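You operate a simulated robot arm through the tools that you are given. There is no shell and no other tool.

The job below is to be done with a simulated robot arm. You get a single attempt, and the scene is never put back.

TASK
Dust the long sill, stand the plant in the green pot there and water it.
Fine: white cloth and watering can go back; plant where the dust was; nothing spilt. Set down upright: plant in the green pot, watering can. What is to be rubbed or washed off counts as gone when no trace of it is left.

It is judged by the outcome, as a careful person would: the job done as asked, and still so three seconds after it is handed in. It fails if anything else is knocked over, pushed out of place, dropped, spilled or broken. Flat cloth is picked up by pressing the open fingertips on it (5 to 10 N) and closing them slowly along it; thin cloth reads only 2 to 8 mm in the jaws.

THE ROBOT
A 7-joint arm with a two-finger parallel gripper, fixed in place. Base frame: the origin is at the foot of the arm, x ahead of it, y to its left, z up. Readings come in m, rad, newtons and seconds.
With the tool pointing down near the work surface it reaches from about 0.46 to 0.92 m from the base axis. Its first joint turns from -2.007 to 2.007 rad. Payload 3.91 kg.
Tool frame: the origin (TCP) lies between the finger pads and is the grasp point; the fingertips stand 0.03 m ahead of it; z points along the fingers, y is the line along which they close. The gripper opens to 0.11 m. The fingers are 0.02 m wide and 0.01 m thick; the gripper's body (0.048 by 0.112 m) begins 0.055 m behind the TCP.
Orientation is that of the tool frame in the base frame, as [roll, pitch, yaw] about the fixed x, y, z axes, in that order (R = Rz(yaw) Ry(pitch) Rx(roll)). With the fingers straight down and closing along the base's y, the tool's x points along the base's -x, its y along +y and its z along -z.

THE INTERFACE
- The arm moves only by the tool arm_command. Its argument "increments" is a list of rows, each an object of numbers (a shift or turn left out is 0, a gripper value left out holds the last): "dx", "dy", "dz": the shift along the base's x, y, z in units of 20 mm (1.0 is 20 mm); "ax", "ay", "az": the turn, a rotation vector about the base's x, y, z in units of 5 degrees (1.0 is 5 degrees). In form: [{"dx": .., "dy": .., "dz": .., "ax": .., "ay": .., "az": ..}, ...]. A call has 1 to 20 rows; each row shifts and turns the commanded pose from where the row before left it. "fingers" is the finger opening in m, from 0 to 0.11, set as the call begins (left out, the last holds). A call with a number of a shift or a turn outside -1 to 1 is refused whole. Rows are played at 5 a second. More than 0.05 m and 0.15 rad between two rows, or a gripper value outside its range, and nothing of the call is played. A pose out of reach is approached as far as the arm can. The call stops where the force on the tool passes 40 N (or 10 N more than at its start, if that is more) or the arm is blocked; 0.2 s more then pass. Each finger travels about 0.153 m/s and halts on what it meets, pressing with about 45 N; the grip force reading is that of the motor and also rises with nothing between the fingers. The clock runs only during rows and for 0.2 s after the last one: add rows that do not move to give the fingers time. It gives the time, the measured TCP pose, the force on the tool (base axes), the opening and the grip force at its end, in the units of the frame above (readings bear some noise), with the torque about the TCP (base axes, N m) and any sound that the robot's microphone picked up.
- Cameras (640 x 400 px; columns grow to the right, rows downward): "scene" is fixed at [0.2198, 0.4998, 1.3849]; the picture's right is [-0.58, -0.82, 0.00], its down [-0.38, 0.27, -0.89] and it looks along [0.72, -0.51, -0.47] (base axes); focal length 320 px, centre (320, 200). "wrist" rides on the gripper at [0.072, 0.017, -0.103] in the tool frame; the picture's right is [-0.23, 0.97, 0.00], its down [-0.76, -0.18, -0.62] and it looks along [-0.61, -0.14, 0.78] (tool axes); focal length 222 px, centre (320, 200).
- camera(camera): a new picture of that camera. It takes no simulated time.
- lift_body(by): slides the trunk up (or, below 0, down) by that many m; the arm rides with it, the base frame stays. It gives what a move gives, with no picture.
- locate(camera, pixels): for up to 12 pixels [column, row] of the newest picture of that camera ("zoom" is the newest enlarged one), the place [x, y, z] in the base frame of the surface seen there, good to about 0.002 m. It takes no simulated time.
- close_up(camera, box): a new picture of the part [left, top, right, bottom] of that camera's present view, enlarged. It takes no simulated time.
- close_job(): hands the job in; it is judged then, once.

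Open the gripper and draw the arm clear of the work before you hand the job in, unless the task says otherwise.

The tools are called after "Request:" as a command line: name --argument value ..., lists and objects as JSON in quotes. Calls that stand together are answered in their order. arm_command: Moves the arm, as the interface text tells. Its arguments: {"type":"object","properties":{"increments":{"type":"array","items":{"type":"object","properties":{"dx":{"type":"number"},"dy":{"type":"number"},"dz":{"type":"number"},"ax":{"type":"number"},"ay":{"type":"number"},"az":{"type":"number"}}}},"fingers":{"type":"number"}},"required":["increments"]} The other tools are called the same way: lift_body (by) slides the trunk up or down; camera (camera) takes a picture; locate (camera, pixels) gives the place of the surface under pixels of a picture; close_up (camera, box) takes an enlarged picture of a part of a camera's view; close_job () hands the job in.

At the start:

```text
time_s: 0.0
tool_pos: [0.5547, -0.0144, 1.1473]
orientation: [3.141, 0.0, -3.141]
ft_force: [0.7, 0.0, -0.1]
moment: [-0.01, -0.01, 0.01]
width: 0.1099
grasp_force: 0.0
trunk travel left (down, up): [-0.75, 0.24]
```

scene: 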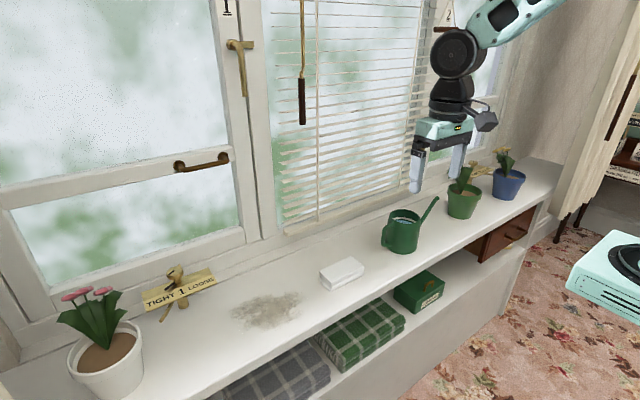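
wrist: 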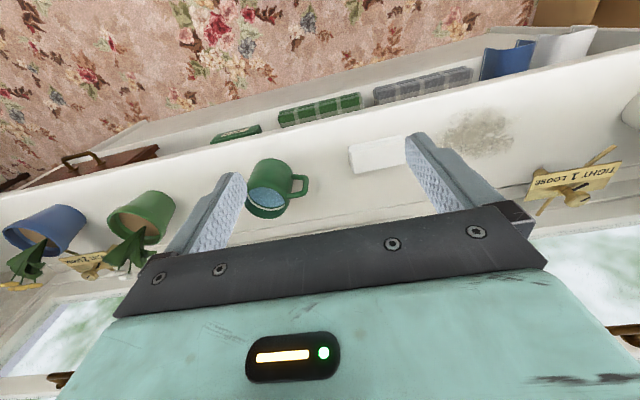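

I start by looking closer: the sill carries a white plant pot (105,360), a cleat with a "TIGHT / LOOSE" tag (178,290), dust (265,310), a white folded cloth (342,273), a green can (403,232), a green pot (463,200) and a blue pot (508,183). I take enlarged views of them.

Request:
close_up --camera "scene" --box '[200, 220, 400, 345]'

Request:
close_up --camera "scene" --box '[370, 140, 530, 260]'

Request:
camera --camera "scene"

Request:
camera --camera "wrist"

```text
3.20 times, centred on (300, 282) of scene
```

zoom: 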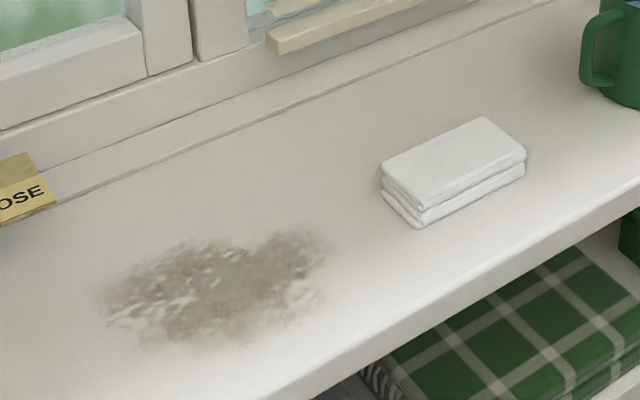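

```text
3.33 times, centred on (450, 200) of scene
```

zoom: 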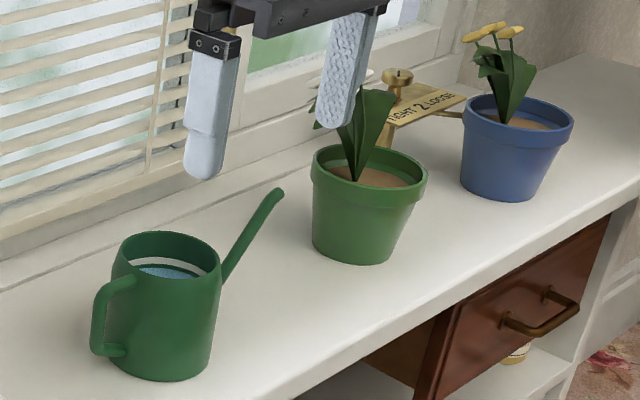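

```text
taken
```

scene: 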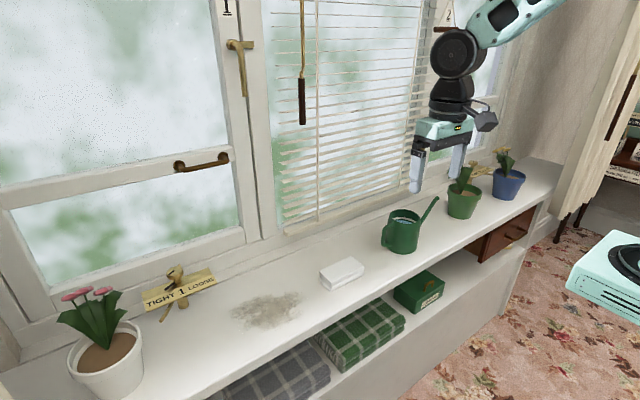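

```text
taken
```

wrist: 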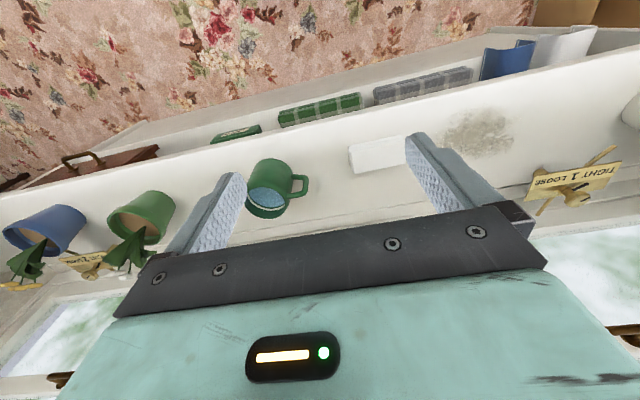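

The views show the dust at about (225-300, 290-328), the cloth at (318-365, 257-290), the can at (403,232) and the pot at (463,200). I locate the key pixels in the scene picture.

Request:
locate --camera "scene" --pixels '[[231, 311], [265, 328], [302, 295], [280, 291], [265, 310], [319, 268], [351, 257], [364, 269], [331, 291], [341, 268], [342, 280], [300, 330]]'

Request:
locate --camera "scene" --pixels '[[392, 215], [420, 215], [436, 198], [386, 233], [403, 252], [406, 217], [449, 192], [476, 192], [463, 218], [462, 205], [470, 170], [402, 235]]'

Request:
locate --camera "wrist" --pixels '[[445, 135], [510, 140], [478, 112], [480, 155], [352, 150], [380, 172], [248, 200], [268, 215], [300, 185], [140, 215], [265, 190], [270, 160]]'

```text
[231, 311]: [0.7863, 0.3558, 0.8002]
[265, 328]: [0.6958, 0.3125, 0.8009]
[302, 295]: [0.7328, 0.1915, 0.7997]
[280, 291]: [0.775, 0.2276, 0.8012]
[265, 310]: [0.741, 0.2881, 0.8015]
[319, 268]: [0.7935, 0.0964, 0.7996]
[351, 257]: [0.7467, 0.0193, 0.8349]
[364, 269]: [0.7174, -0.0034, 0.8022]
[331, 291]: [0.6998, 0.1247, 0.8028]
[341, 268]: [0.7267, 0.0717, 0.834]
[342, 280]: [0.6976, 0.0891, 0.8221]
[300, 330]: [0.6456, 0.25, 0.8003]
```

```text
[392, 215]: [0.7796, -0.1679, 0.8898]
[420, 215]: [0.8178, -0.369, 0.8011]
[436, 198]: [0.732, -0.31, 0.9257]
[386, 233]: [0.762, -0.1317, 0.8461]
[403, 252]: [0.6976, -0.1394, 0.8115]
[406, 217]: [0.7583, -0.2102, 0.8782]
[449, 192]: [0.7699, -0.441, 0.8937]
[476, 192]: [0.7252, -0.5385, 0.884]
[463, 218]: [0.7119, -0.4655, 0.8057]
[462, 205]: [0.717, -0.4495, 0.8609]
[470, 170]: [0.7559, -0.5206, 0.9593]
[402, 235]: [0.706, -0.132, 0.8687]
```

```text
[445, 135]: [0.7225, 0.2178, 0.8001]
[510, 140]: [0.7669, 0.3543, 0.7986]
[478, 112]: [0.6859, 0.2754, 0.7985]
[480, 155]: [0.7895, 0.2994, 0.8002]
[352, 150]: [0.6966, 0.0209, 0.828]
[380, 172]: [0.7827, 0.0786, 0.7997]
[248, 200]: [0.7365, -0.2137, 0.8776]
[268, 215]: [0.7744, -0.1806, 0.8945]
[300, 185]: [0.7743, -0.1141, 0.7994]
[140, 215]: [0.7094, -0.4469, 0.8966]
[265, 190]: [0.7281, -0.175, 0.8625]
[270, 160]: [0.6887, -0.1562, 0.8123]
```

The sill top is at z = 0.80 and the cloth top at about 0.834. I need exact outlines, so I enlarge the cloth, the can and the pot separately.

Request:
close_up --camera "scene" --box '[302, 245, 382, 295]'

Request:
locate --camera "zoom" --pixels '[[130, 155], [385, 100], [495, 185], [245, 290], [320, 190], [230, 360], [500, 260], [130, 205], [360, 320], [440, 240], [180, 250], [250, 130]]'

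Request:
close_up --camera "wrist" --box '[330, 90, 530, 215]'

```text
8.00 times, centred on (342, 270) of scene
```

zoom: 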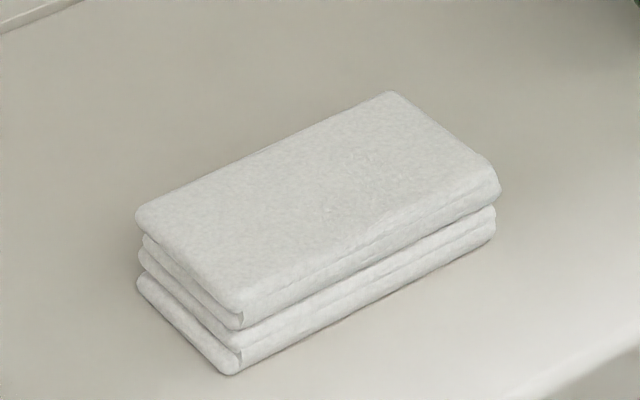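

```text
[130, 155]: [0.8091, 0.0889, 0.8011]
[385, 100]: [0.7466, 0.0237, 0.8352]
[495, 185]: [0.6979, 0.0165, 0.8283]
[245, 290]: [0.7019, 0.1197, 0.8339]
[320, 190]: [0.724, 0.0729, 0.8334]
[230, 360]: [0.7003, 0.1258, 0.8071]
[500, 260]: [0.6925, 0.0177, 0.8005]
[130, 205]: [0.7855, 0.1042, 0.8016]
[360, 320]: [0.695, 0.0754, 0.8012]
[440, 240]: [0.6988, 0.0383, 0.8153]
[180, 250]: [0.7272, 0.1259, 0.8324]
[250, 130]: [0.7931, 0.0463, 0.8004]
```

```text
3.20 times, centred on (430, 152) of wrist
```

zoom: 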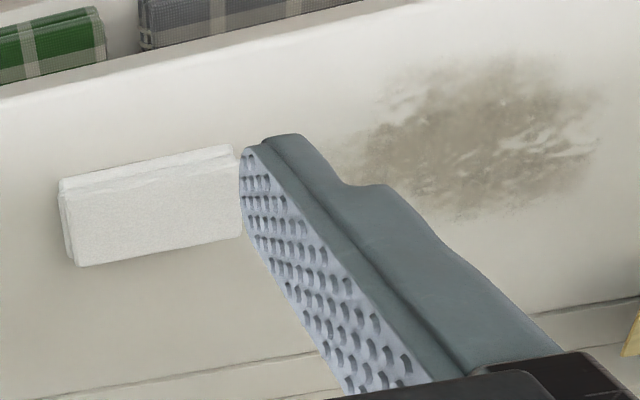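

The cloth is a block about x 0.696–0.750, y 0.017–0.126, z 0.80–0.834. Next I enlarge the can and the pot and measure their rims and sides.

Request:
close_up --camera "scene" --box '[370, 190, 450, 260]'

Request:
locate --camera "zoom" --pixels '[[160, 200], [360, 200], [260, 145], [260, 230], [130, 230], [110, 320], [140, 380], [530, 70], [340, 240], [260, 440], [400, 220], [170, 400]]'

Request:
close_up --camera "wrist" --box '[225, 140, 325, 225]'

Request:
close_up --camera "wrist" --box '[0, 170, 190, 300]'

```text
5.71 times, centred on (410, 225) of scene
```

zoom: 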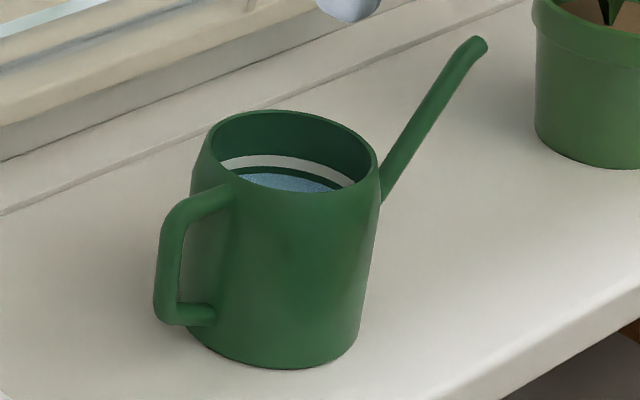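

```text
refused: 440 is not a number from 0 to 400
```

```text
4.71 times, centred on (275, 182) of wrist
```

zoom: 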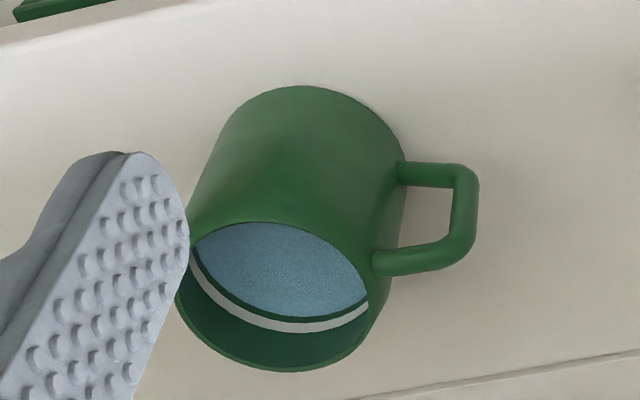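

```text
3.08 times, centred on (95, 235) of wrist
```

zoom: 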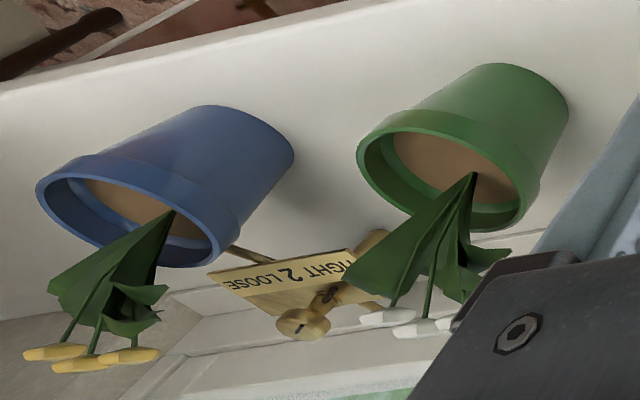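

The can has an open top with water about halfway up, a loop handle on the +y side and a spout toward -y. I measure the can from the enlarged scene view.

Request:
close_up --camera "scene" --box '[370, 195, 450, 260]'

Request:
locate --camera "zoom" --pixels '[[218, 150], [372, 145], [270, 82], [290, 163], [220, 200], [172, 200], [160, 260], [180, 290], [208, 285], [475, 10], [260, 340], [360, 200]]'

Request:
locate --camera "zoom" --pixels '[[212, 300], [355, 310], [400, 130], [440, 65], [300, 155], [290, 130], [365, 165], [228, 165], [193, 220], [165, 230], [280, 250], [200, 175]]'

```text
6.15 times, centred on (410, 228) of scene
```

zoom: 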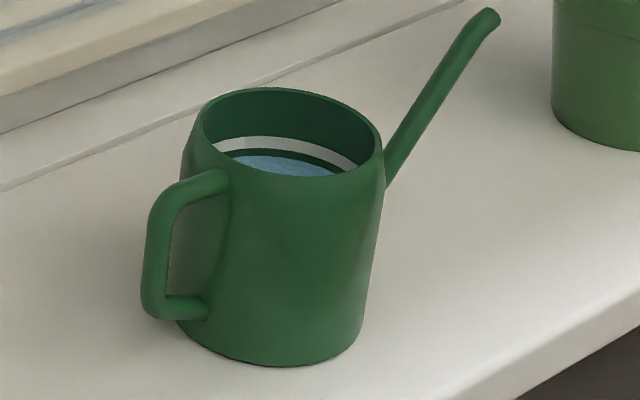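

```text
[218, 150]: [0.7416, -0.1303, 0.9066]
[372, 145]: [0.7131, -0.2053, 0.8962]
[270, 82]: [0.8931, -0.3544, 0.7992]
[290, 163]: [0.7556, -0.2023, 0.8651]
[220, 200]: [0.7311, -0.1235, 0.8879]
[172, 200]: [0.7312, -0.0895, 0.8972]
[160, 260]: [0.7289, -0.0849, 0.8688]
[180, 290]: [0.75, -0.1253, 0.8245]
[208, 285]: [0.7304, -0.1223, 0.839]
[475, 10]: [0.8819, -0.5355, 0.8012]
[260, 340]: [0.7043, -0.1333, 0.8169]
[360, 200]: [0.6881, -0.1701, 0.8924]
```

```text
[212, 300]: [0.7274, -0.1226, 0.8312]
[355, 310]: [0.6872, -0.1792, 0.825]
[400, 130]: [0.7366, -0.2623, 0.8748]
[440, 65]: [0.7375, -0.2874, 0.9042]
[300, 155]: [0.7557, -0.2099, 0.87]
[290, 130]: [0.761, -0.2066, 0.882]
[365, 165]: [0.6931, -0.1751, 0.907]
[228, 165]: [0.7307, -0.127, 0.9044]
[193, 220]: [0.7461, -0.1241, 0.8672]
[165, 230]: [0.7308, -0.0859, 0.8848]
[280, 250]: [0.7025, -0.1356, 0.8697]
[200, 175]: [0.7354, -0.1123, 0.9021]
```

The can's handle plane is at x≈0.737, its centre about (0.737, -0.17), rim z≈0.908, water z≈0.8625. Now I check the obstacles: cord (301,100), window handle (215,160), blind (350,200), cleats (178,285), sill front edge and shelf things.

Request:
locate --camera "scene" --pixels '[[301, 100], [215, 160], [350, 215], [178, 285], [145, 300], [212, 280], [105, 350], [100, 295], [360, 318], [500, 240], [240, 245], [260, 265]]'

Request:
close_up --camera "scene" --box '[430, 140, 510, 225]'

Request:
locate --camera "zoom" --pixels '[[235, 250], [390, 250], [240, 290], [375, 290], [255, 350], [365, 350], [310, 375], [310, 275], [310, 330], [320, 240], [310, 258], [355, 245]]'

```text
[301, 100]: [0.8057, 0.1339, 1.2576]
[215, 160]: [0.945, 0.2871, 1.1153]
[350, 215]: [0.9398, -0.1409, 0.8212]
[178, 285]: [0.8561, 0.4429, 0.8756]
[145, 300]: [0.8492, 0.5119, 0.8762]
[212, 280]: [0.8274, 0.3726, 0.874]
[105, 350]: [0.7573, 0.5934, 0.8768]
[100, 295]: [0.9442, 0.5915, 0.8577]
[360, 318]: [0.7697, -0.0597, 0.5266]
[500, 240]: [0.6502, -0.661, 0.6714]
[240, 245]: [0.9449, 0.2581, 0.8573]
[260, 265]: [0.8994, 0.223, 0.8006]
```

```text
4.71 times, centred on (470, 182) of scene
```

zoom: 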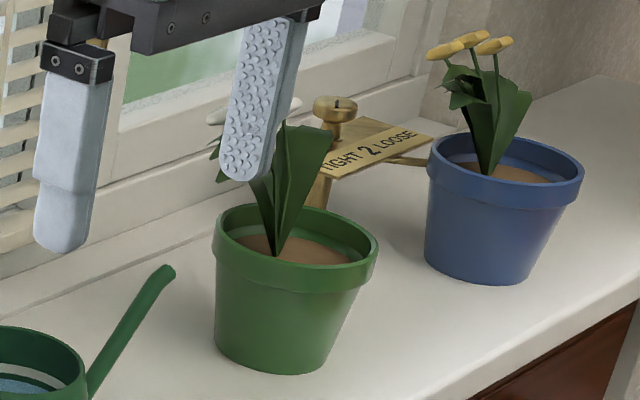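

```text
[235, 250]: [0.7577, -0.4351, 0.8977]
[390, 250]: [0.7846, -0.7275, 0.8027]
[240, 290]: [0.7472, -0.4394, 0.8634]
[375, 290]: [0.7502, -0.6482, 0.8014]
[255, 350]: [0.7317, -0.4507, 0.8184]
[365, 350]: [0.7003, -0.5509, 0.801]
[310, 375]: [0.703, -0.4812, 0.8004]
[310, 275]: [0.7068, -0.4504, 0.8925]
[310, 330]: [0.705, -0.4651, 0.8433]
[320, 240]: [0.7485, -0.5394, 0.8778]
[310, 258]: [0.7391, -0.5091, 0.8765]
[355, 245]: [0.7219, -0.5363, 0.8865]
```

The pull cord's handle hangs at about (0.806, 0.134), z≈1.2 and up, and the window is at x≈0.94, so I keep the wrist low and back there. I turn the tool by -90° so that the fingers close along x and come above the cloth at about (0.72, 0.07, 1.0).

Request:
arm_command --increments '[{"dx": 0.4, "dy": 0.23, "dz": -0.4, "az": -1}, {"dx": 0.4, "dy": 0.23, "dz": -0.4, "az": -1}, {"dx": 0.4, "dy": 0.23, "dz": -0.4, "az": -1}, {"dx": 0.4, "dy": 0.23, "dz": -0.4, "az": -1}, {"dx": 0.4, "dy": 0.23, "dz": -0.4, "az": -1}, {"dx": 0.4, "dy": 0.23, "dz": -0.4, "az": -1}, {"dx": 0.4, "dy": 0.23, "dz": -0.4, "az": -1}, {"dx": 0.4, "dy": 0.23, "dz": -0.4, "az": -1}, {"dx": 0.4, "dy": 0.23, "dz": -0.4, "az": -1}, {"dx": 0.4, "dy": 0.23, "dz": -0.4, "az": -1}, {"dx": 0.4, "dy": 0.23, "dz": -0.4, "az": -1}, {"dx": 0.4, "dy": 0.23, "dz": -0.4, "az": -1}, {"dx": 0.4, "dy": 0.23, "dz": -0.4, "az": -1}, {"dx": 0.4, "dy": 0.23, "dz": -0.4, "az": -1}, {"dx": 0.4, "dy": 0.23, "dz": -0.4, "az": -1}, {"dx": 0.4, "dy": 0.23, "dz": -0.4, "az": -1}, {"dx": 0.4, "dy": 0.23, "dz": -0.4, "az": -1}, {"dx": 0.4, "dy": 0.23, "dz": -0.4, "az": -1}]' --fingers 0.11

```text
time_s: 3.8
tool_pos: [0.7005, 0.0678, 1.003]
orientation: [3.141, -0.002, 1.567]
ft_force: [0.0, 0.8, 0.2]
moment: [0.02, -0.03, 0.02]
width: 0.1097
grasp_force: 0.0
trunk travel left (down, up): [-0.75, 0.24]
```

The tool is at (0.7005, 0.0678, 1.003) with yaw 1.567. I look from both cameras to check the cloth below and the arm's clearance to the cord.

Request:
camera --camera "scene"

Request:
camera --camera "wrist"

Request:
locate --camera "scene" --pixels '[[302, 122], [302, 80]]'

```text
taken
```

scene: 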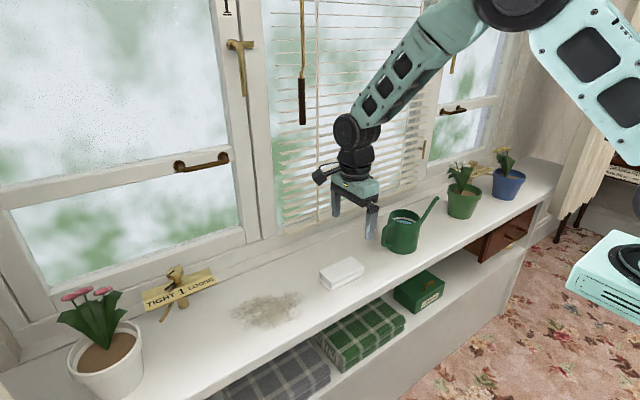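

```text
taken
```

wrist: 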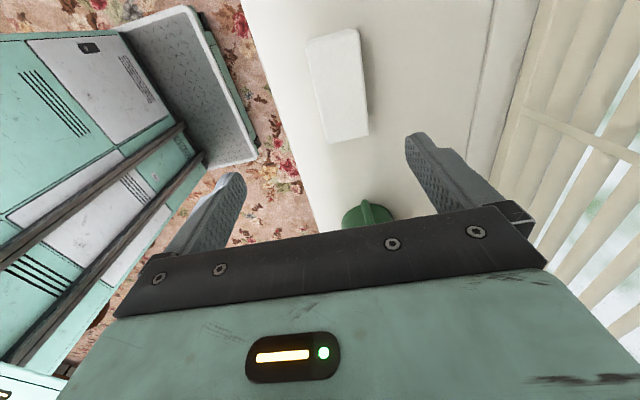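

```text
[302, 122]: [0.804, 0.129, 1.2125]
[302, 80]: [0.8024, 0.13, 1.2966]
```

The cord end is at (0.804, 0.129, 1.21), clear of the arm now. I measure the cloth corners from the wrist picture (306-370, 28-142) to centre the fingers on it.

Request:
locate --camera "wrist" --pixels '[[308, 38], [357, 30], [368, 132], [324, 140], [338, 85], [345, 137], [314, 90], [362, 85], [370, 122], [332, 32]]'

Request:
close_up --camera "wrist" --box '[280, 10, 400, 150]'

```text
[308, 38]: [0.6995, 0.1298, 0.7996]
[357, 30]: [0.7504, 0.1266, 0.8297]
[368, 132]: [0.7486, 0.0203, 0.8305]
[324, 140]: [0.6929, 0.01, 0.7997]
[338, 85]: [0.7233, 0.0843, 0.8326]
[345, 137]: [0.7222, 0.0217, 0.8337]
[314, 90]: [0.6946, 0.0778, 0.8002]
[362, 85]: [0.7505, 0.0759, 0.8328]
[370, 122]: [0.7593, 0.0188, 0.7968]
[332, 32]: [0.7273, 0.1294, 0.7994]
```

```text
2.86 times, centred on (340, 80) of wrist
```

zoom: 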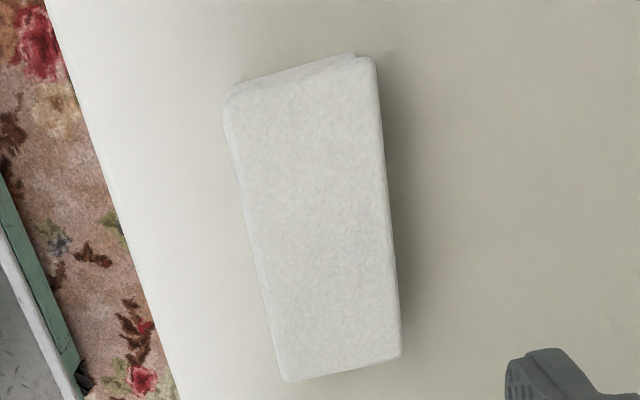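

The cloth spans x 0.696–0.7505 and y 0.018–0.128, so its centre is (0.7235, 0.073). I centre over it and go down so the fingertips stand at about z = 0.812, straddling it.

Request:
arm_command --increments '[{"dx": 0.575, "dy": 0.13, "dz": -0.3}, {"dx": 0.575, "dy": 0.13, "dz": -0.5}, {"dz": -0.9}, {"dz": -0.9}, {"dz": -0.9}, {"dz": -0.9}, {"dz": -0.9}, {"dz": -0.9}, {"dz": -0.7}, {"dz": -0.5}, {"dz": -0.35}, {"dz": -0.3}, {"dz": 0}]' --fingers 0.11

```text
time_s: 6.6
tool_pos: [0.7231, 0.0726, 0.8408]
orientation: [-3.141, -0.002, 1.572]
ft_force: [-0.4, -0.2, 0.1]
moment: [-0.03, 0.02, 0.02]
width: 0.1098
grasp_force: 0.1
trunk travel left (down, up): [-0.75, 0.24]
```

The tool is at (0.7231, 0.0726, 0.8408), no contact force. I close the fingers on the cloth and wait for them to settle.

Request:
arm_command --increments '[{"dz": 0}, {"dz": 0}, {"dz": 0}, {"dz": 0}, {"dz": 0}, {"dz": 0}]' --fingers 0.0

Request:
camera --camera "wrist"

Request:
close_up --camera "scene" --box '[280, 200, 420, 300]'

```text
time_s: 8.0
tool_pos: [0.7236, 0.0742, 0.8405]
orientation: [-3.141, 0.001, 1.57]
ft_force: [-0.6, -0.8, 0.8]
moment: [0.01, -0.02, -0.02]
width: 0.0547
grasp_force: 44.8
trunk travel left (down, up): [-0.75, 0.24]
```

```text
taken
```

wrist: 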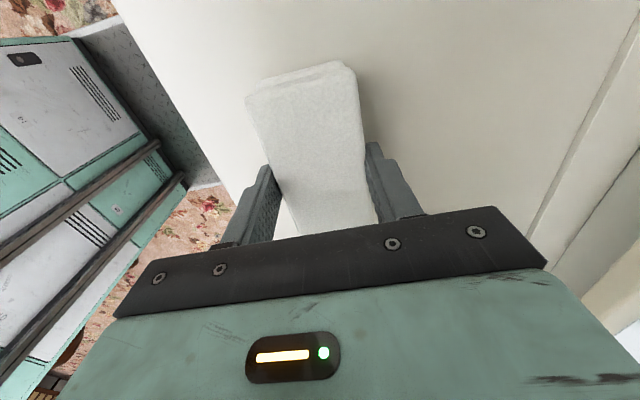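

```text
4.00 times, centred on (350, 250) of scene
```

zoom: 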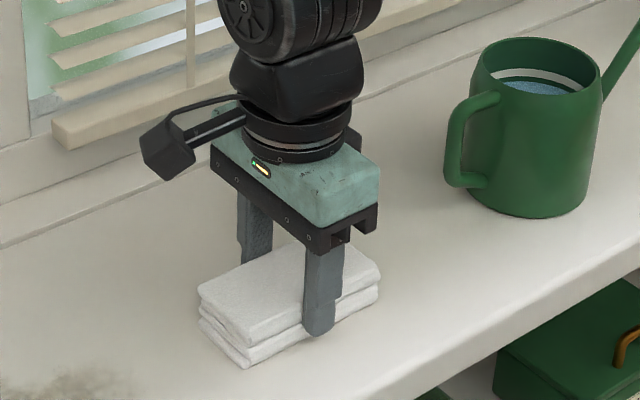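

The fingers hold the cloth at 0.0547 m with 44.8 N; place reference for return is TCP (0.7236, 0.0742, 0.8405). Before wiping I check how high the cleat and tag near (178,290) stand, since the wrist camera will pass over there.

Request:
close_up --camera "scene" --box '[130, 255, 310, 340]'

Request:
locate --camera "zoom" --pixels '[[160, 65], [290, 60], [305, 85], [60, 130], [50, 170], [150, 100], [135, 215], [270, 70], [180, 45], [165, 50], [145, 60], [250, 55]]'

Request:
locate --camera "zoom" --pixels '[[345, 205], [380, 230], [440, 260], [500, 260], [560, 220], [605, 165], [620, 130], [560, 120], [480, 130], [400, 160], [355, 180], [610, 140]]'

```text
3.56 times, centred on (220, 298) of scene
```

zoom: 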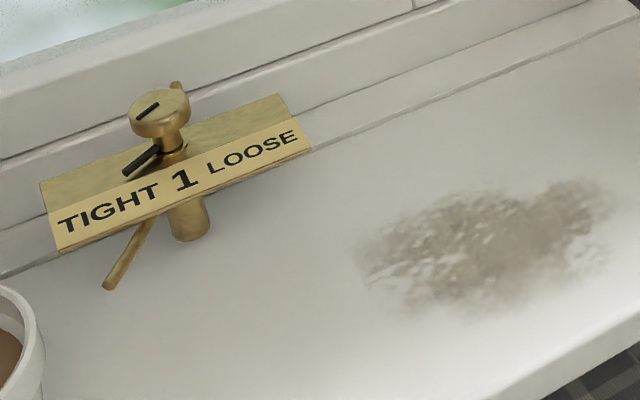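

```text
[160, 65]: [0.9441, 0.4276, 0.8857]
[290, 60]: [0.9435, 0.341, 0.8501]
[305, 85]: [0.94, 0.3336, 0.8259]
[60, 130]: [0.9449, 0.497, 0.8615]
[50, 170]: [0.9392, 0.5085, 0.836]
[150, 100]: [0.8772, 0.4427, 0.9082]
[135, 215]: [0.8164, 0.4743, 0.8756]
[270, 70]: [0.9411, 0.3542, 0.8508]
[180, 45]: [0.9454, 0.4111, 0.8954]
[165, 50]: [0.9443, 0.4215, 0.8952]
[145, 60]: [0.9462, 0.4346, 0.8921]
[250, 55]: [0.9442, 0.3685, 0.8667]
```

```text
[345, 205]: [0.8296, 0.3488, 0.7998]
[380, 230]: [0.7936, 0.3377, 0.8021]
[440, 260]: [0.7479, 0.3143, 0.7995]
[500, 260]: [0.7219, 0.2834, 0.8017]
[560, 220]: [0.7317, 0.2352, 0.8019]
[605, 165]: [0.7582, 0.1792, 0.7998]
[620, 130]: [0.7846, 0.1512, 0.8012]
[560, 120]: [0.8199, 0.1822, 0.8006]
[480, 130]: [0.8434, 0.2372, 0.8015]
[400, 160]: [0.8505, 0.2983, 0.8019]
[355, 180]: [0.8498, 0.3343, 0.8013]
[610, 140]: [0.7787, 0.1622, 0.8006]
```

The cleat knob is at (0.877, 0.443), z≈0.91, and the tag at z≈0.875, so the camera block at z≥0.92 passes clear. Now the dust outline in this same zoomed picture.

Request:
locate --camera "zoom" --pixels '[[352, 262], [375, 235], [420, 205], [480, 188], [545, 178], [600, 178], [618, 200], [605, 255], [560, 290], [490, 312], [420, 308], [370, 290]]'

Request:
locate --camera "zoom" --pixels '[[160, 90], [160, 130], [280, 95], [310, 150], [190, 235], [108, 285]]'

```text
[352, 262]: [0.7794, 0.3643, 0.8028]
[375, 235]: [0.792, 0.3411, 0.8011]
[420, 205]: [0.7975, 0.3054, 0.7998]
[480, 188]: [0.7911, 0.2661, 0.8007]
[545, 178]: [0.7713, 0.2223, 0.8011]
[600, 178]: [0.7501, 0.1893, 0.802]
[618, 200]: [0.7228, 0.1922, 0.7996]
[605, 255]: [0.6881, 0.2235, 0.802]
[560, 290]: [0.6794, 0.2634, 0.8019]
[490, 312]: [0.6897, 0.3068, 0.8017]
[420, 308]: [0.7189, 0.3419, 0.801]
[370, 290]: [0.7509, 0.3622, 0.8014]
```

```text
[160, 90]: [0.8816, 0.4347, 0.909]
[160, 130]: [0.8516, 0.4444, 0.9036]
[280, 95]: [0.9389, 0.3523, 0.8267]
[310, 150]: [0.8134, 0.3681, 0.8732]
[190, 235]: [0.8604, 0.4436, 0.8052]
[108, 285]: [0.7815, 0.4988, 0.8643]
```

The dust covers x 0.678–0.80, y 0.187–0.367. I lift the cloth 30 mm and bring it over the near right part of the dust at (0.685, 0.225), then down to just above the sill.

Request:
arm_command --increments '[{"dz": 0.75}, {"dz": 0.75}, {"dx": -0.24, "dy": 0.94}, {"dx": -0.24, "dy": 0.94}, {"dx": -0.24, "dy": 0.94}, {"dx": -0.24, "dy": 0.94}, {"dx": -0.24, "dy": 0.94}, {"dx": -0.24, "dy": 0.94}, {"dx": -0.24, "dy": 0.94}, {"dx": -0.24, "dy": 0.94}, {"dz": -0.5}, {"dz": -0.5}, {"dz": -0.25}, {"dz": 0}]'

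```text
time_s: 11.0
tool_pos: [0.6842, 0.2233, 0.8466]
orientation: [3.141, -0.001, 1.569]
ft_force: [1.0, -0.3, -1.0]
moment: [-0.01, 0.01, 0.01]
width: 0.0547
grasp_force: 45.0
trunk travel left (down, up): [-0.75, 0.24]
```

The cloth hangs about 6 mm above the sill at (0.684, 0.223). I lower it gently in small steps to feel the contact force.

Request:
arm_command --increments '[{"dz": -0.15}, {"dz": -0.15}, {"dz": -0.05}, {"dz": -0.05}, {"dz": 0}]'

```text
time_s: 12.2
tool_pos: [0.6829, 0.2238, 0.8404]
orientation: [3.139, -0.001, 1.571]
ft_force: [-3.7, -1.7, 26.8]
moment: [-0.39, 0.38, -0.04]
width: 0.0547
grasp_force: 44.7
trunk travel left (down, up): [-0.75, 0.24]
```

The contact force is 26.8 N, a bit high; I ease up 1 mm and stroke across the dust in +x and back.

Request:
arm_command --increments '[{"dz": 0.05}, {"dx": 0.5}, {"dx": 0.5}, {"dx": 0.5}, {"dx": 0.5}, {"dx": 0.5}, {"dx": 0.5}, {"dx": 0.5}, {"dx": 0.5}, {"dx": 0.5}, {"dx": 0.5}, {"dx": 0}]'

Request:
camera --camera "scene"

```text
time_s: 14.8
tool_pos: [0.7833, 0.2238, 0.8406]
orientation: [-3.142, 0.001, 1.571]
ft_force: [-6.1, 2.0, 13.5]
moment: [0.1, 0.12, 0.03]
width: 0.0548
grasp_force: 44.8
trunk travel left (down, up): [-0.75, 0.24]
```

```text
taken
```

scene: 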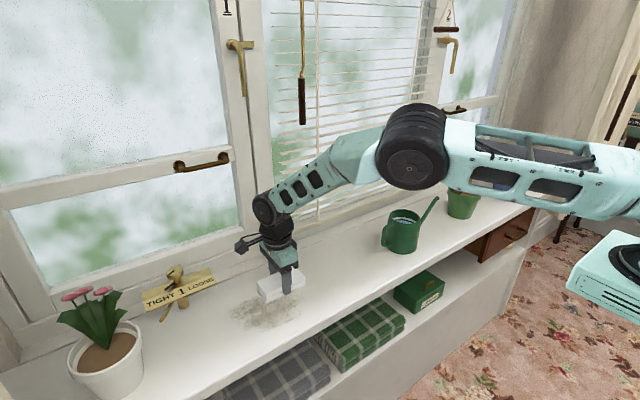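

The stroke ran at 13.5 N. I look closely at the dust near (265,310) to see what is gone.

Request:
close_up --camera "scene" --box '[215, 255, 335, 340]'

```text
4.71 times, centred on (275, 298) of scene
```

zoom: 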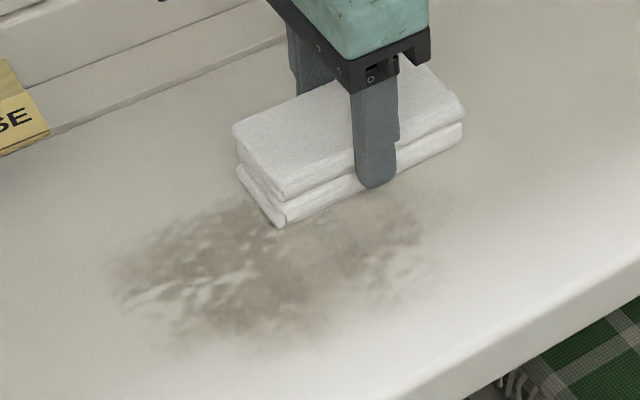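

The dust in the stroked strip has become fainter but not gone, so more rubbing is needed. I rub back and forth over the same strip, slightly faster.

Request:
arm_command --increments '[{"dx": -0.8, "dz": -0.02}, {"dx": -0.8}, {"dx": -0.8}, {"dx": -0.8}, {"dx": -0.8}, {"dx": -0.8}, {"dx": -0.4}, {"dx": 0.6}, {"dx": 0.8}, {"dx": 0.8}, {"dx": 0.8}, {"dx": 0.8}, {"dx": 0.8}, {"dx": 0.6}, {"dx": -0.6}, {"dx": -0.8}, {"dx": -0.8}, {"dx": -0.8}, {"dx": -0.8}, {"dx": -0.8}]'

Request:
arm_command --increments '[{"dx": -0.6}, {"dx": 0.6}, {"dx": 0.8}, {"dx": 0.8}, {"dx": 0.8}, {"dx": 0.8}, {"dx": 0.8}, {"dx": 0.6}, {"dx": -0.6}, {"dx": -0.8}, {"dx": -0.8}, {"dx": -0.8}, {"dx": -0.8}, {"dx": -0.8}, {"dx": -0.6}, {"dx": 0}]'

Request:
close_up --camera "scene" --box '[215, 255, 335, 340]'

```text
time_s: 16.6
tool_pos: [0.6823, 0.2259, 0.8408]
orientation: [-3.133, -0.002, 1.572]
ft_force: [-3.7, -3.3, 18.3]
moment: [0.02, -0.24, -0.04]
width: 0.0548
grasp_force: 44.8
trunk travel left (down, up): [-0.75, 0.24]
stopped in row 8: the force on the tool passed its limit at 46 N (the readings are from after the stop); the commanded pose is now the measured one
```

```text
time_s: 20.0
tool_pos: [0.6715, 0.2273, 0.8398]
orientation: [-3.134, -0.002, 1.572]
ft_force: [14.1, 1.3, 33.4]
moment: [-0.07, -0.77, 0.05]
width: 0.0547
grasp_force: 44.9
trunk travel left (down, up): [-0.75, 0.24]
```

```text
4.71 times, centred on (275, 298) of scene
```

zoom: 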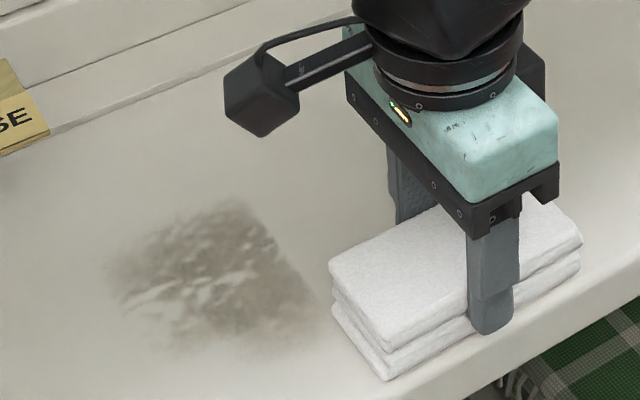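

The right strip (y 0.17–0.28) now looks clean; one stroke hit the force limit and left a slight tilt of 0.007 rad. I lift 20 mm, correct the tilt, and shift to the left strip at y≈0.32.

Request:
arm_command --increments '[{"dz": 0.5}, {"dz": 0.5, "ay": -0.087}, {"dx": 0.15, "dy": 0.93}, {"dx": 0.15, "dy": 0.93}, {"dx": 0.15, "dy": 0.93}, {"dx": 0.15, "dy": 0.93}, {"dx": 0.15, "dy": 0.93}, {"dx": 0}]'

Request:
close_up --camera "scene" --box '[215, 255, 335, 340]'

Request:
camera --camera "wrist"

```text
time_s: 21.8
tool_pos: [0.6862, 0.3186, 0.8586]
orientation: [-3.138, 0.002, 1.572]
ft_force: [0.3, -0.5, 0.2]
moment: [-0.01, -0.02, 0.01]
width: 0.0547
grasp_force: 44.7
trunk travel left (down, up): [-0.75, 0.24]
```

```text
4.71 times, centred on (275, 298) of scene
```

zoom: 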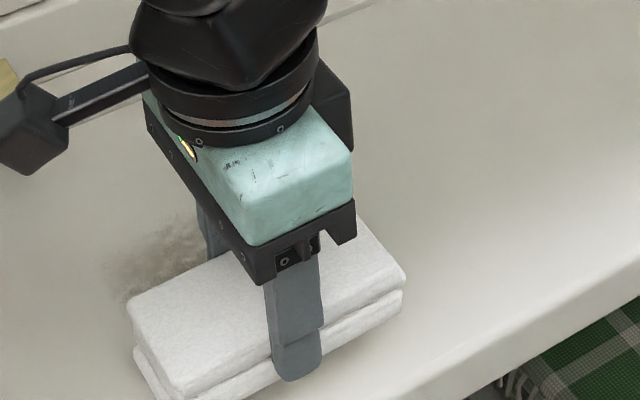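

```text
taken
```

wrist: 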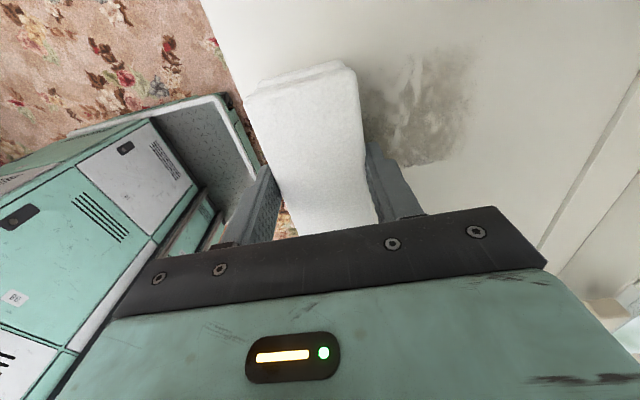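

The wrist view shows the remaining dust at (415,110) just ahead (+x) of the cloth. I lower the cloth to contact here.

Request:
arm_command --increments '[{"dz": -0.4}, {"dz": -0.3}, {"dz": -0.15}, {"dz": -0.05}, {"dz": 0}]'

```text
time_s: 23.0
tool_pos: [0.6859, 0.3181, 0.8402]
orientation: [-3.138, 0.002, 1.573]
ft_force: [-0.3, 0.5, 0.2]
moment: [0.05, -0.01, 0.04]
width: 0.0548
grasp_force: 44.2
trunk travel left (down, up): [-0.75, 0.24]
```

No contact yet at 0.8402; I go down another 1.5 mm.

Request:
arm_command --increments '[{"dz": -0.04}, {"dz": -0.03}, {"dz": 0}]'

```text
time_s: 23.8
tool_pos: [0.6868, 0.3191, 0.8409]
orientation: [-3.137, 0.0, 1.572]
ft_force: [-1.9, -1.7, 10.4]
moment: [0.24, -0.06, 0.02]
width: 0.0546
grasp_force: 45.4
trunk travel left (down, up): [-0.75, 0.24]
```

Contact at 10.4 N. I stroke +x and back over the left strip at moderate speed.

Request:
arm_command --increments '[{"dz": -0.02}, {"dx": 0.5}, {"dx": 0.6}, {"dx": 0.6}, {"dx": 0.6}, {"dx": 0.6}, {"dx": 0.6}, {"dx": 0.6}, {"dx": 0.5}, {"dx": 0.3}, {"dx": 0}, {"dx": -0.5}, {"dx": -0.6}, {"dx": -0.6}, {"dx": -0.6}, {"dx": -0.6}, {"dx": -0.6}, {"dx": -0.6}, {"dx": -0.5}, {"dx": 0}]'

Request:
camera --camera "wrist"

```text
time_s: 28.0
tool_pos: [0.6866, 0.3141, 0.8394]
orientation: [-3.139, -0.002, 1.573]
ft_force: [3.0, -0.5, 13.7]
moment: [-0.17, -0.28, 0.02]
width: 0.0547
grasp_force: 44.9
out of reach, approached as far as the arm can: row 10
trunk travel left (down, up): [-0.75, 0.24]
```

```text
taken
```

wrist: 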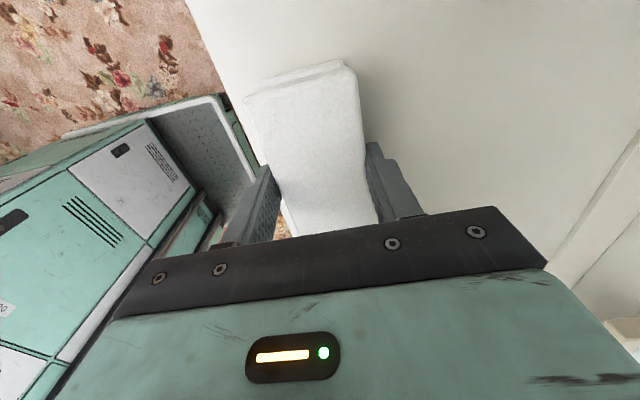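

The wrist view shows no dust to the right of the cloth any more. I do two more passes, staying inside reach (x ≤ 0.78), to be sure.

Request:
arm_command --increments '[{"dx": 0.5, "dy": 0.2}, {"dx": 0.6}, {"dx": 0.6}, {"dx": 0.6}, {"dx": 0.6}, {"dx": 0.6}, {"dx": 0.6}, {"dx": 0.5}, {"dx": 0}, {"dx": -0.5}, {"dx": -0.6}, {"dx": -0.6}, {"dx": -0.6}, {"dx": -0.6}, {"dx": -0.6}, {"dx": -0.6}, {"dx": -0.5}, {"dx": 0}]'

Request:
camera --camera "wrist"

```text
time_s: 31.8
tool_pos: [0.6869, 0.319, 0.8405]
orientation: [-3.138, 0.002, 1.571]
ft_force: [3.6, -0.9, 9.8]
moment: [0.0, -0.34, -0.01]
width: 0.0547
grasp_force: 45.0
trunk travel left (down, up): [-0.75, 0.24]
```

```text
taken
```

wrist: 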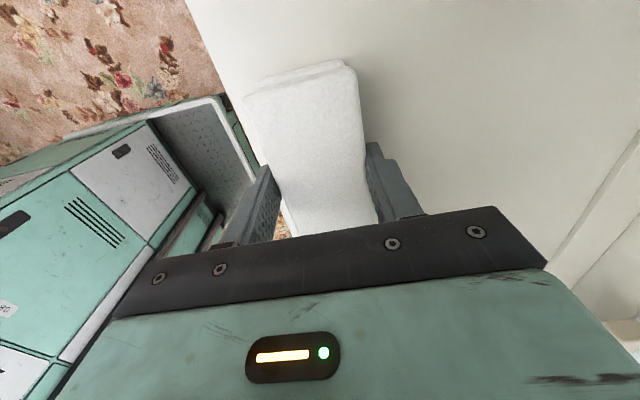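

I lift the cloth and move it off to the right (toward y≈0.12) at a raised height, so that the whole former dust area can be inspected.

Request:
arm_command --increments '[{"dz": 0.5}, {"dz": 0.7}, {"dz": 0.7}, {"dx": 0.15, "dy": -0.9}, {"dx": 0.15, "dy": -0.9}, {"dx": 0.15, "dy": -0.9}, {"dx": 0.15, "dy": -0.9}, {"dx": 0.15, "dy": -0.9}, {"dx": 0.15, "dy": -0.9}, {"dx": 0.15, "dy": -0.9}, {"dx": 0.15, "dy": -0.9}, {"dx": 0.15, "dy": -0.9}, {"dx": 0.15, "dy": -0.9}, {"dx": 0.15, "dy": -0.9}, {"dx": 0.15, "dy": -0.9}, {"dx": 0}]'

Request:
close_up --camera "scene" --box '[215, 265, 325, 335]'

Request:
camera --camera "wrist"

Request:
camera --camera "scene"

```text
time_s: 35.2
tool_pos: [0.7246, 0.1055, 0.8778]
orientation: [-3.14, 0.002, 1.573]
ft_force: [0.3, 0.2, -0.9]
moment: [0.03, -0.02, -0.03]
width: 0.0549
grasp_force: 45.3
trunk travel left (down, up): [-0.75, 0.24]
```

```text
5.71 times, centred on (270, 300) of scene
```

zoom: 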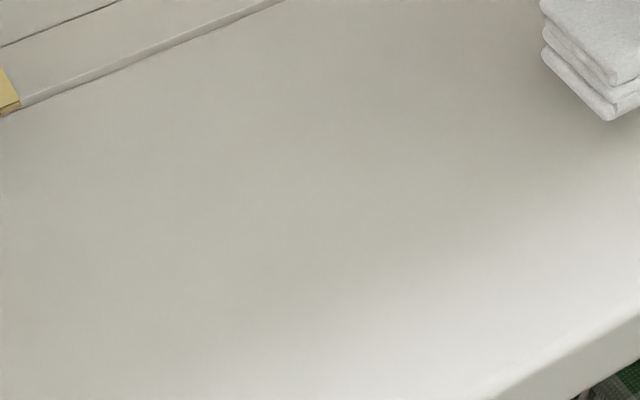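

```text
taken
```

wrist: 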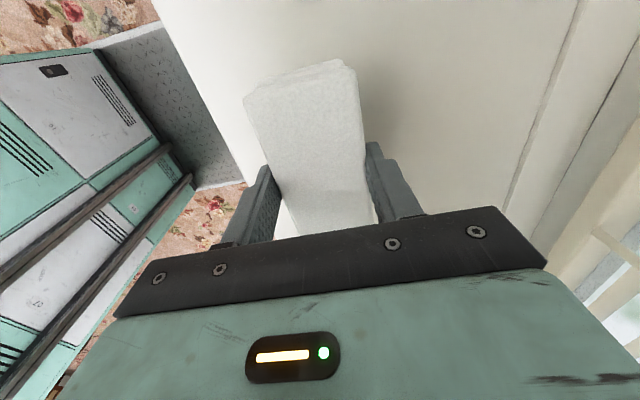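

```text
taken
```

scene: 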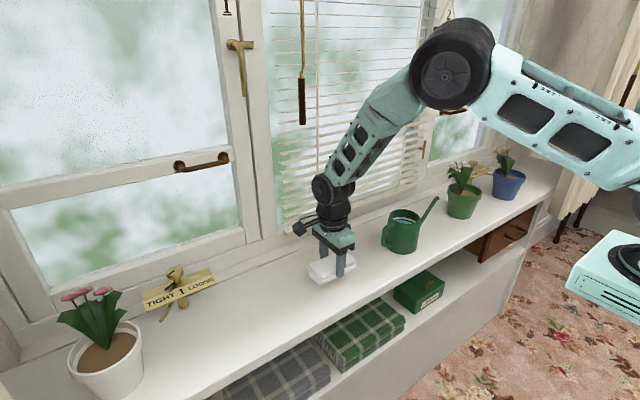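

The sill at the old dust place looks uniformly clean in the enlarged picture. I check the edges of the old area in two tighter views.

Request:
close_up --camera "scene" --box '[220, 285, 270, 335]'

Request:
close_up --camera "scene" --box '[265, 280, 315, 325]'

```text
8.00 times, centred on (245, 310) of scene
```

zoom: 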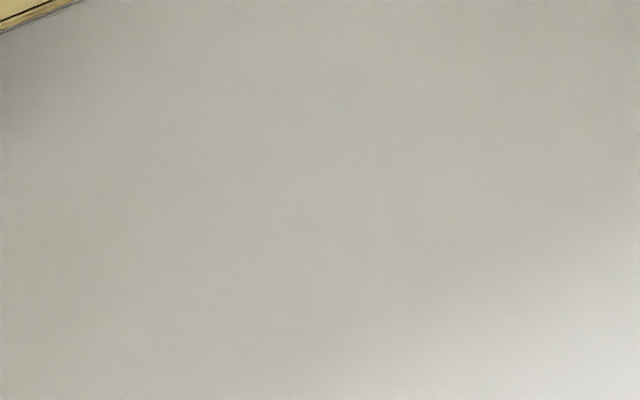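

```text
8.89 times, centred on (290, 302) of scene
```

zoom: 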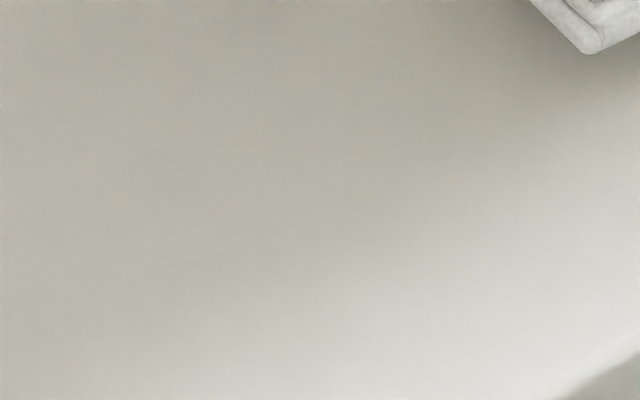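

The area is clean. I take the cloth back to its first place, TCP (0.7236, 0.0742), and lower it to just touch the sill.

Request:
arm_command --increments '[{"dx": -0.03, "dy": -0.52}, {"dx": -0.02, "dy": -0.52}, {"dy": -0.52}, {"dz": -0.6}, {"dz": -0.6}, {"dz": -0.4}, {"dz": -0.15}, {"dz": 0}]'

```text
time_s: 37.0
tool_pos: [0.723, 0.0733, 0.8427]
orientation: [-3.139, 0.001, 1.572]
ft_force: [0.1, 0.8, -0.9]
moment: [-0.01, -0.03, -0.02]
width: 0.0546
grasp_force: 44.8
trunk travel left (down, up): [-0.75, 0.24]
```

The cloth is about 2 mm above the sill. I lower it the rest.

Request:
arm_command --increments '[{"dz": -0.06}, {"dz": -0.05}, {"dz": -0.03}, {"dz": 0}]'

```text
time_s: 38.0
tool_pos: [0.7239, 0.0714, 0.8405]
orientation: [-3.139, 0.002, 1.572]
ft_force: [-1.0, -0.7, 4.8]
moment: [0.02, -0.11, -0.02]
width: 0.0546
grasp_force: 44.8
trunk travel left (down, up): [-0.75, 0.24]
```

Light contact of 4.8 N. I open the fingers fully, wait, then look.

Request:
arm_command --increments '[{"dz": 0}, {"dz": 0}, {"dz": 0}, {"dz": 0}]' --fingers 0.11

Request:
arm_command --increments '[{"dz": 0.5}, {"dz": 0.8}, {"dz": 1}, {"dz": 1}, {"dz": 1}, {"dz": 1}, {"dz": 1}, {"dz": 0.5}, {"dz": 0}]'

Request:
close_up --camera "scene" --box '[280, 200, 420, 300]'

Request:
camera --camera "wrist"

```text
time_s: 39.0
tool_pos: [0.7227, 0.0723, 0.8402]
orientation: [-3.139, 0.002, 1.573]
ft_force: [-0.2, -0.1, 0.1]
moment: [0.01, -0.01, -0.02]
width: 0.1102
grasp_force: 0.1
trunk travel left (down, up): [-0.75, 0.24]
```

```text
time_s: 41.0
tool_pos: [0.7212, 0.0734, 0.9765]
orientation: [-3.137, 0.001, 1.573]
ft_force: [-0.5, 0.2, 0.3]
moment: [0.0, 0.01, -0.03]
width: 0.11
grasp_force: 0.1
trunk travel left (down, up): [-0.75, 0.24]
```

```text
4.00 times, centred on (350, 250) of scene
```

zoom: 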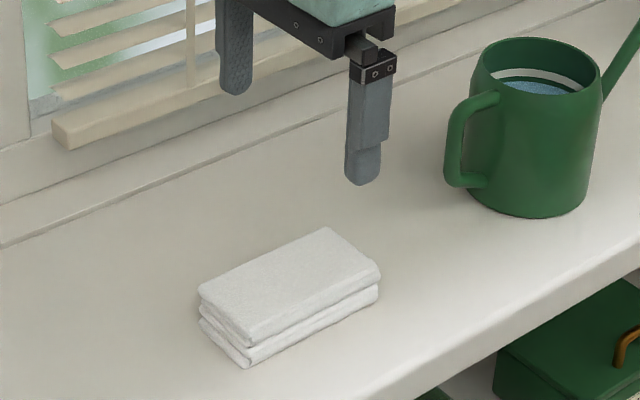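

```text
taken
```

wrist: 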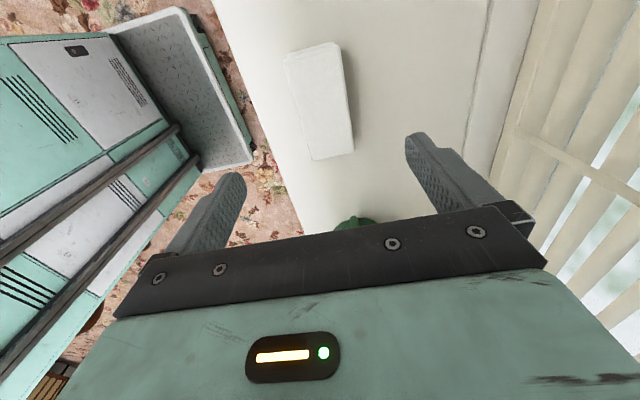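

The cloth lies back in its place and the can is untouched. For the pot I want the tool nearly level with the camera on top, so I back off in front of the sill while turning another -90° about z.

Request:
arm_command --increments '[{"dz": 0.5}, {"dx": -0.4, "dz": 0.5}, {"dx": -0.6, "dy": -0.5, "dz": 0.5, "az": -1}, {"dx": -0.6, "dy": -0.6, "dz": 0.5, "az": -1}, {"dx": -0.6, "dy": -0.6, "dz": 0.5, "az": -1}, {"dx": -0.6, "dy": -0.6, "dz": 0.5, "az": -1}, {"dx": -0.6, "dy": -0.6, "dz": 0.5, "az": -1}, {"dx": -0.6, "dy": -0.6, "dz": 0.5, "az": -1}, {"dx": -0.6, "dy": -0.6, "dz": 0.5, "az": -1}, {"dx": -0.6, "dy": -0.6, "dz": 0.5, "az": -1}, {"dx": -0.6, "dy": -0.6, "dz": 0.5, "az": -1}, {"dx": -0.6, "dy": -0.6, "dz": 0.5, "az": -1}, {"dx": -0.6, "dy": -0.6, "dz": 0.5, "az": -1}, {"dx": -0.6, "dy": -0.6, "az": -1}, {"dy": -0.6, "az": -1}, {"dy": -0.6, "az": -1}, {"az": -1}, {"az": -1}, {"az": -1}, {"az": -1}]'

Request:
camera --camera "scene"

Request:
camera --camera "wrist"

```text
time_s: 45.2
tool_pos: [0.5713, -0.0945, 1.1055]
orientation: [-3.137, 0.001, 0.0]
ft_force: [-0.2, -0.8, -0.1]
moment: [0.02, 0.01, 0.0]
width: 0.11
grasp_force: 0.0
trunk travel left (down, up): [-0.75, 0.24]
```

```text
taken
```

scene: 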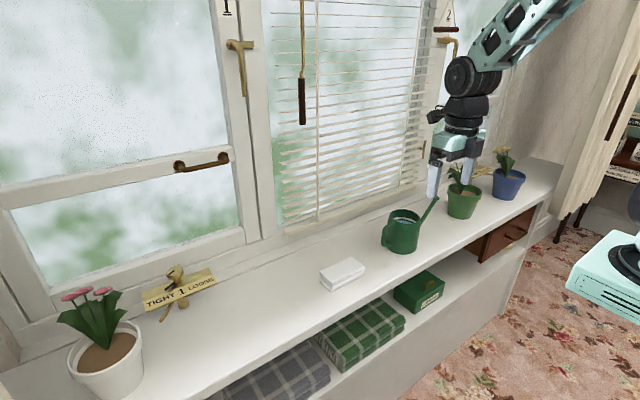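

```text
taken
```

wrist: 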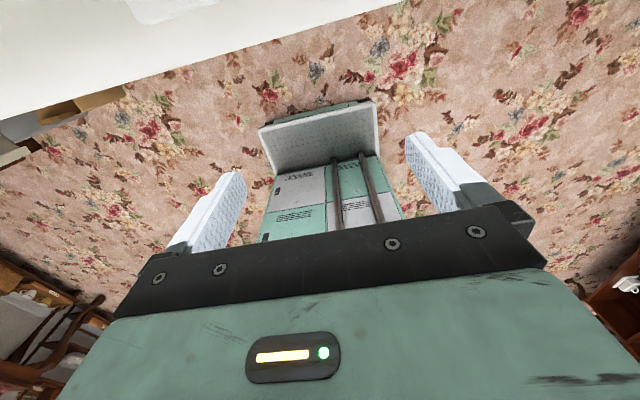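

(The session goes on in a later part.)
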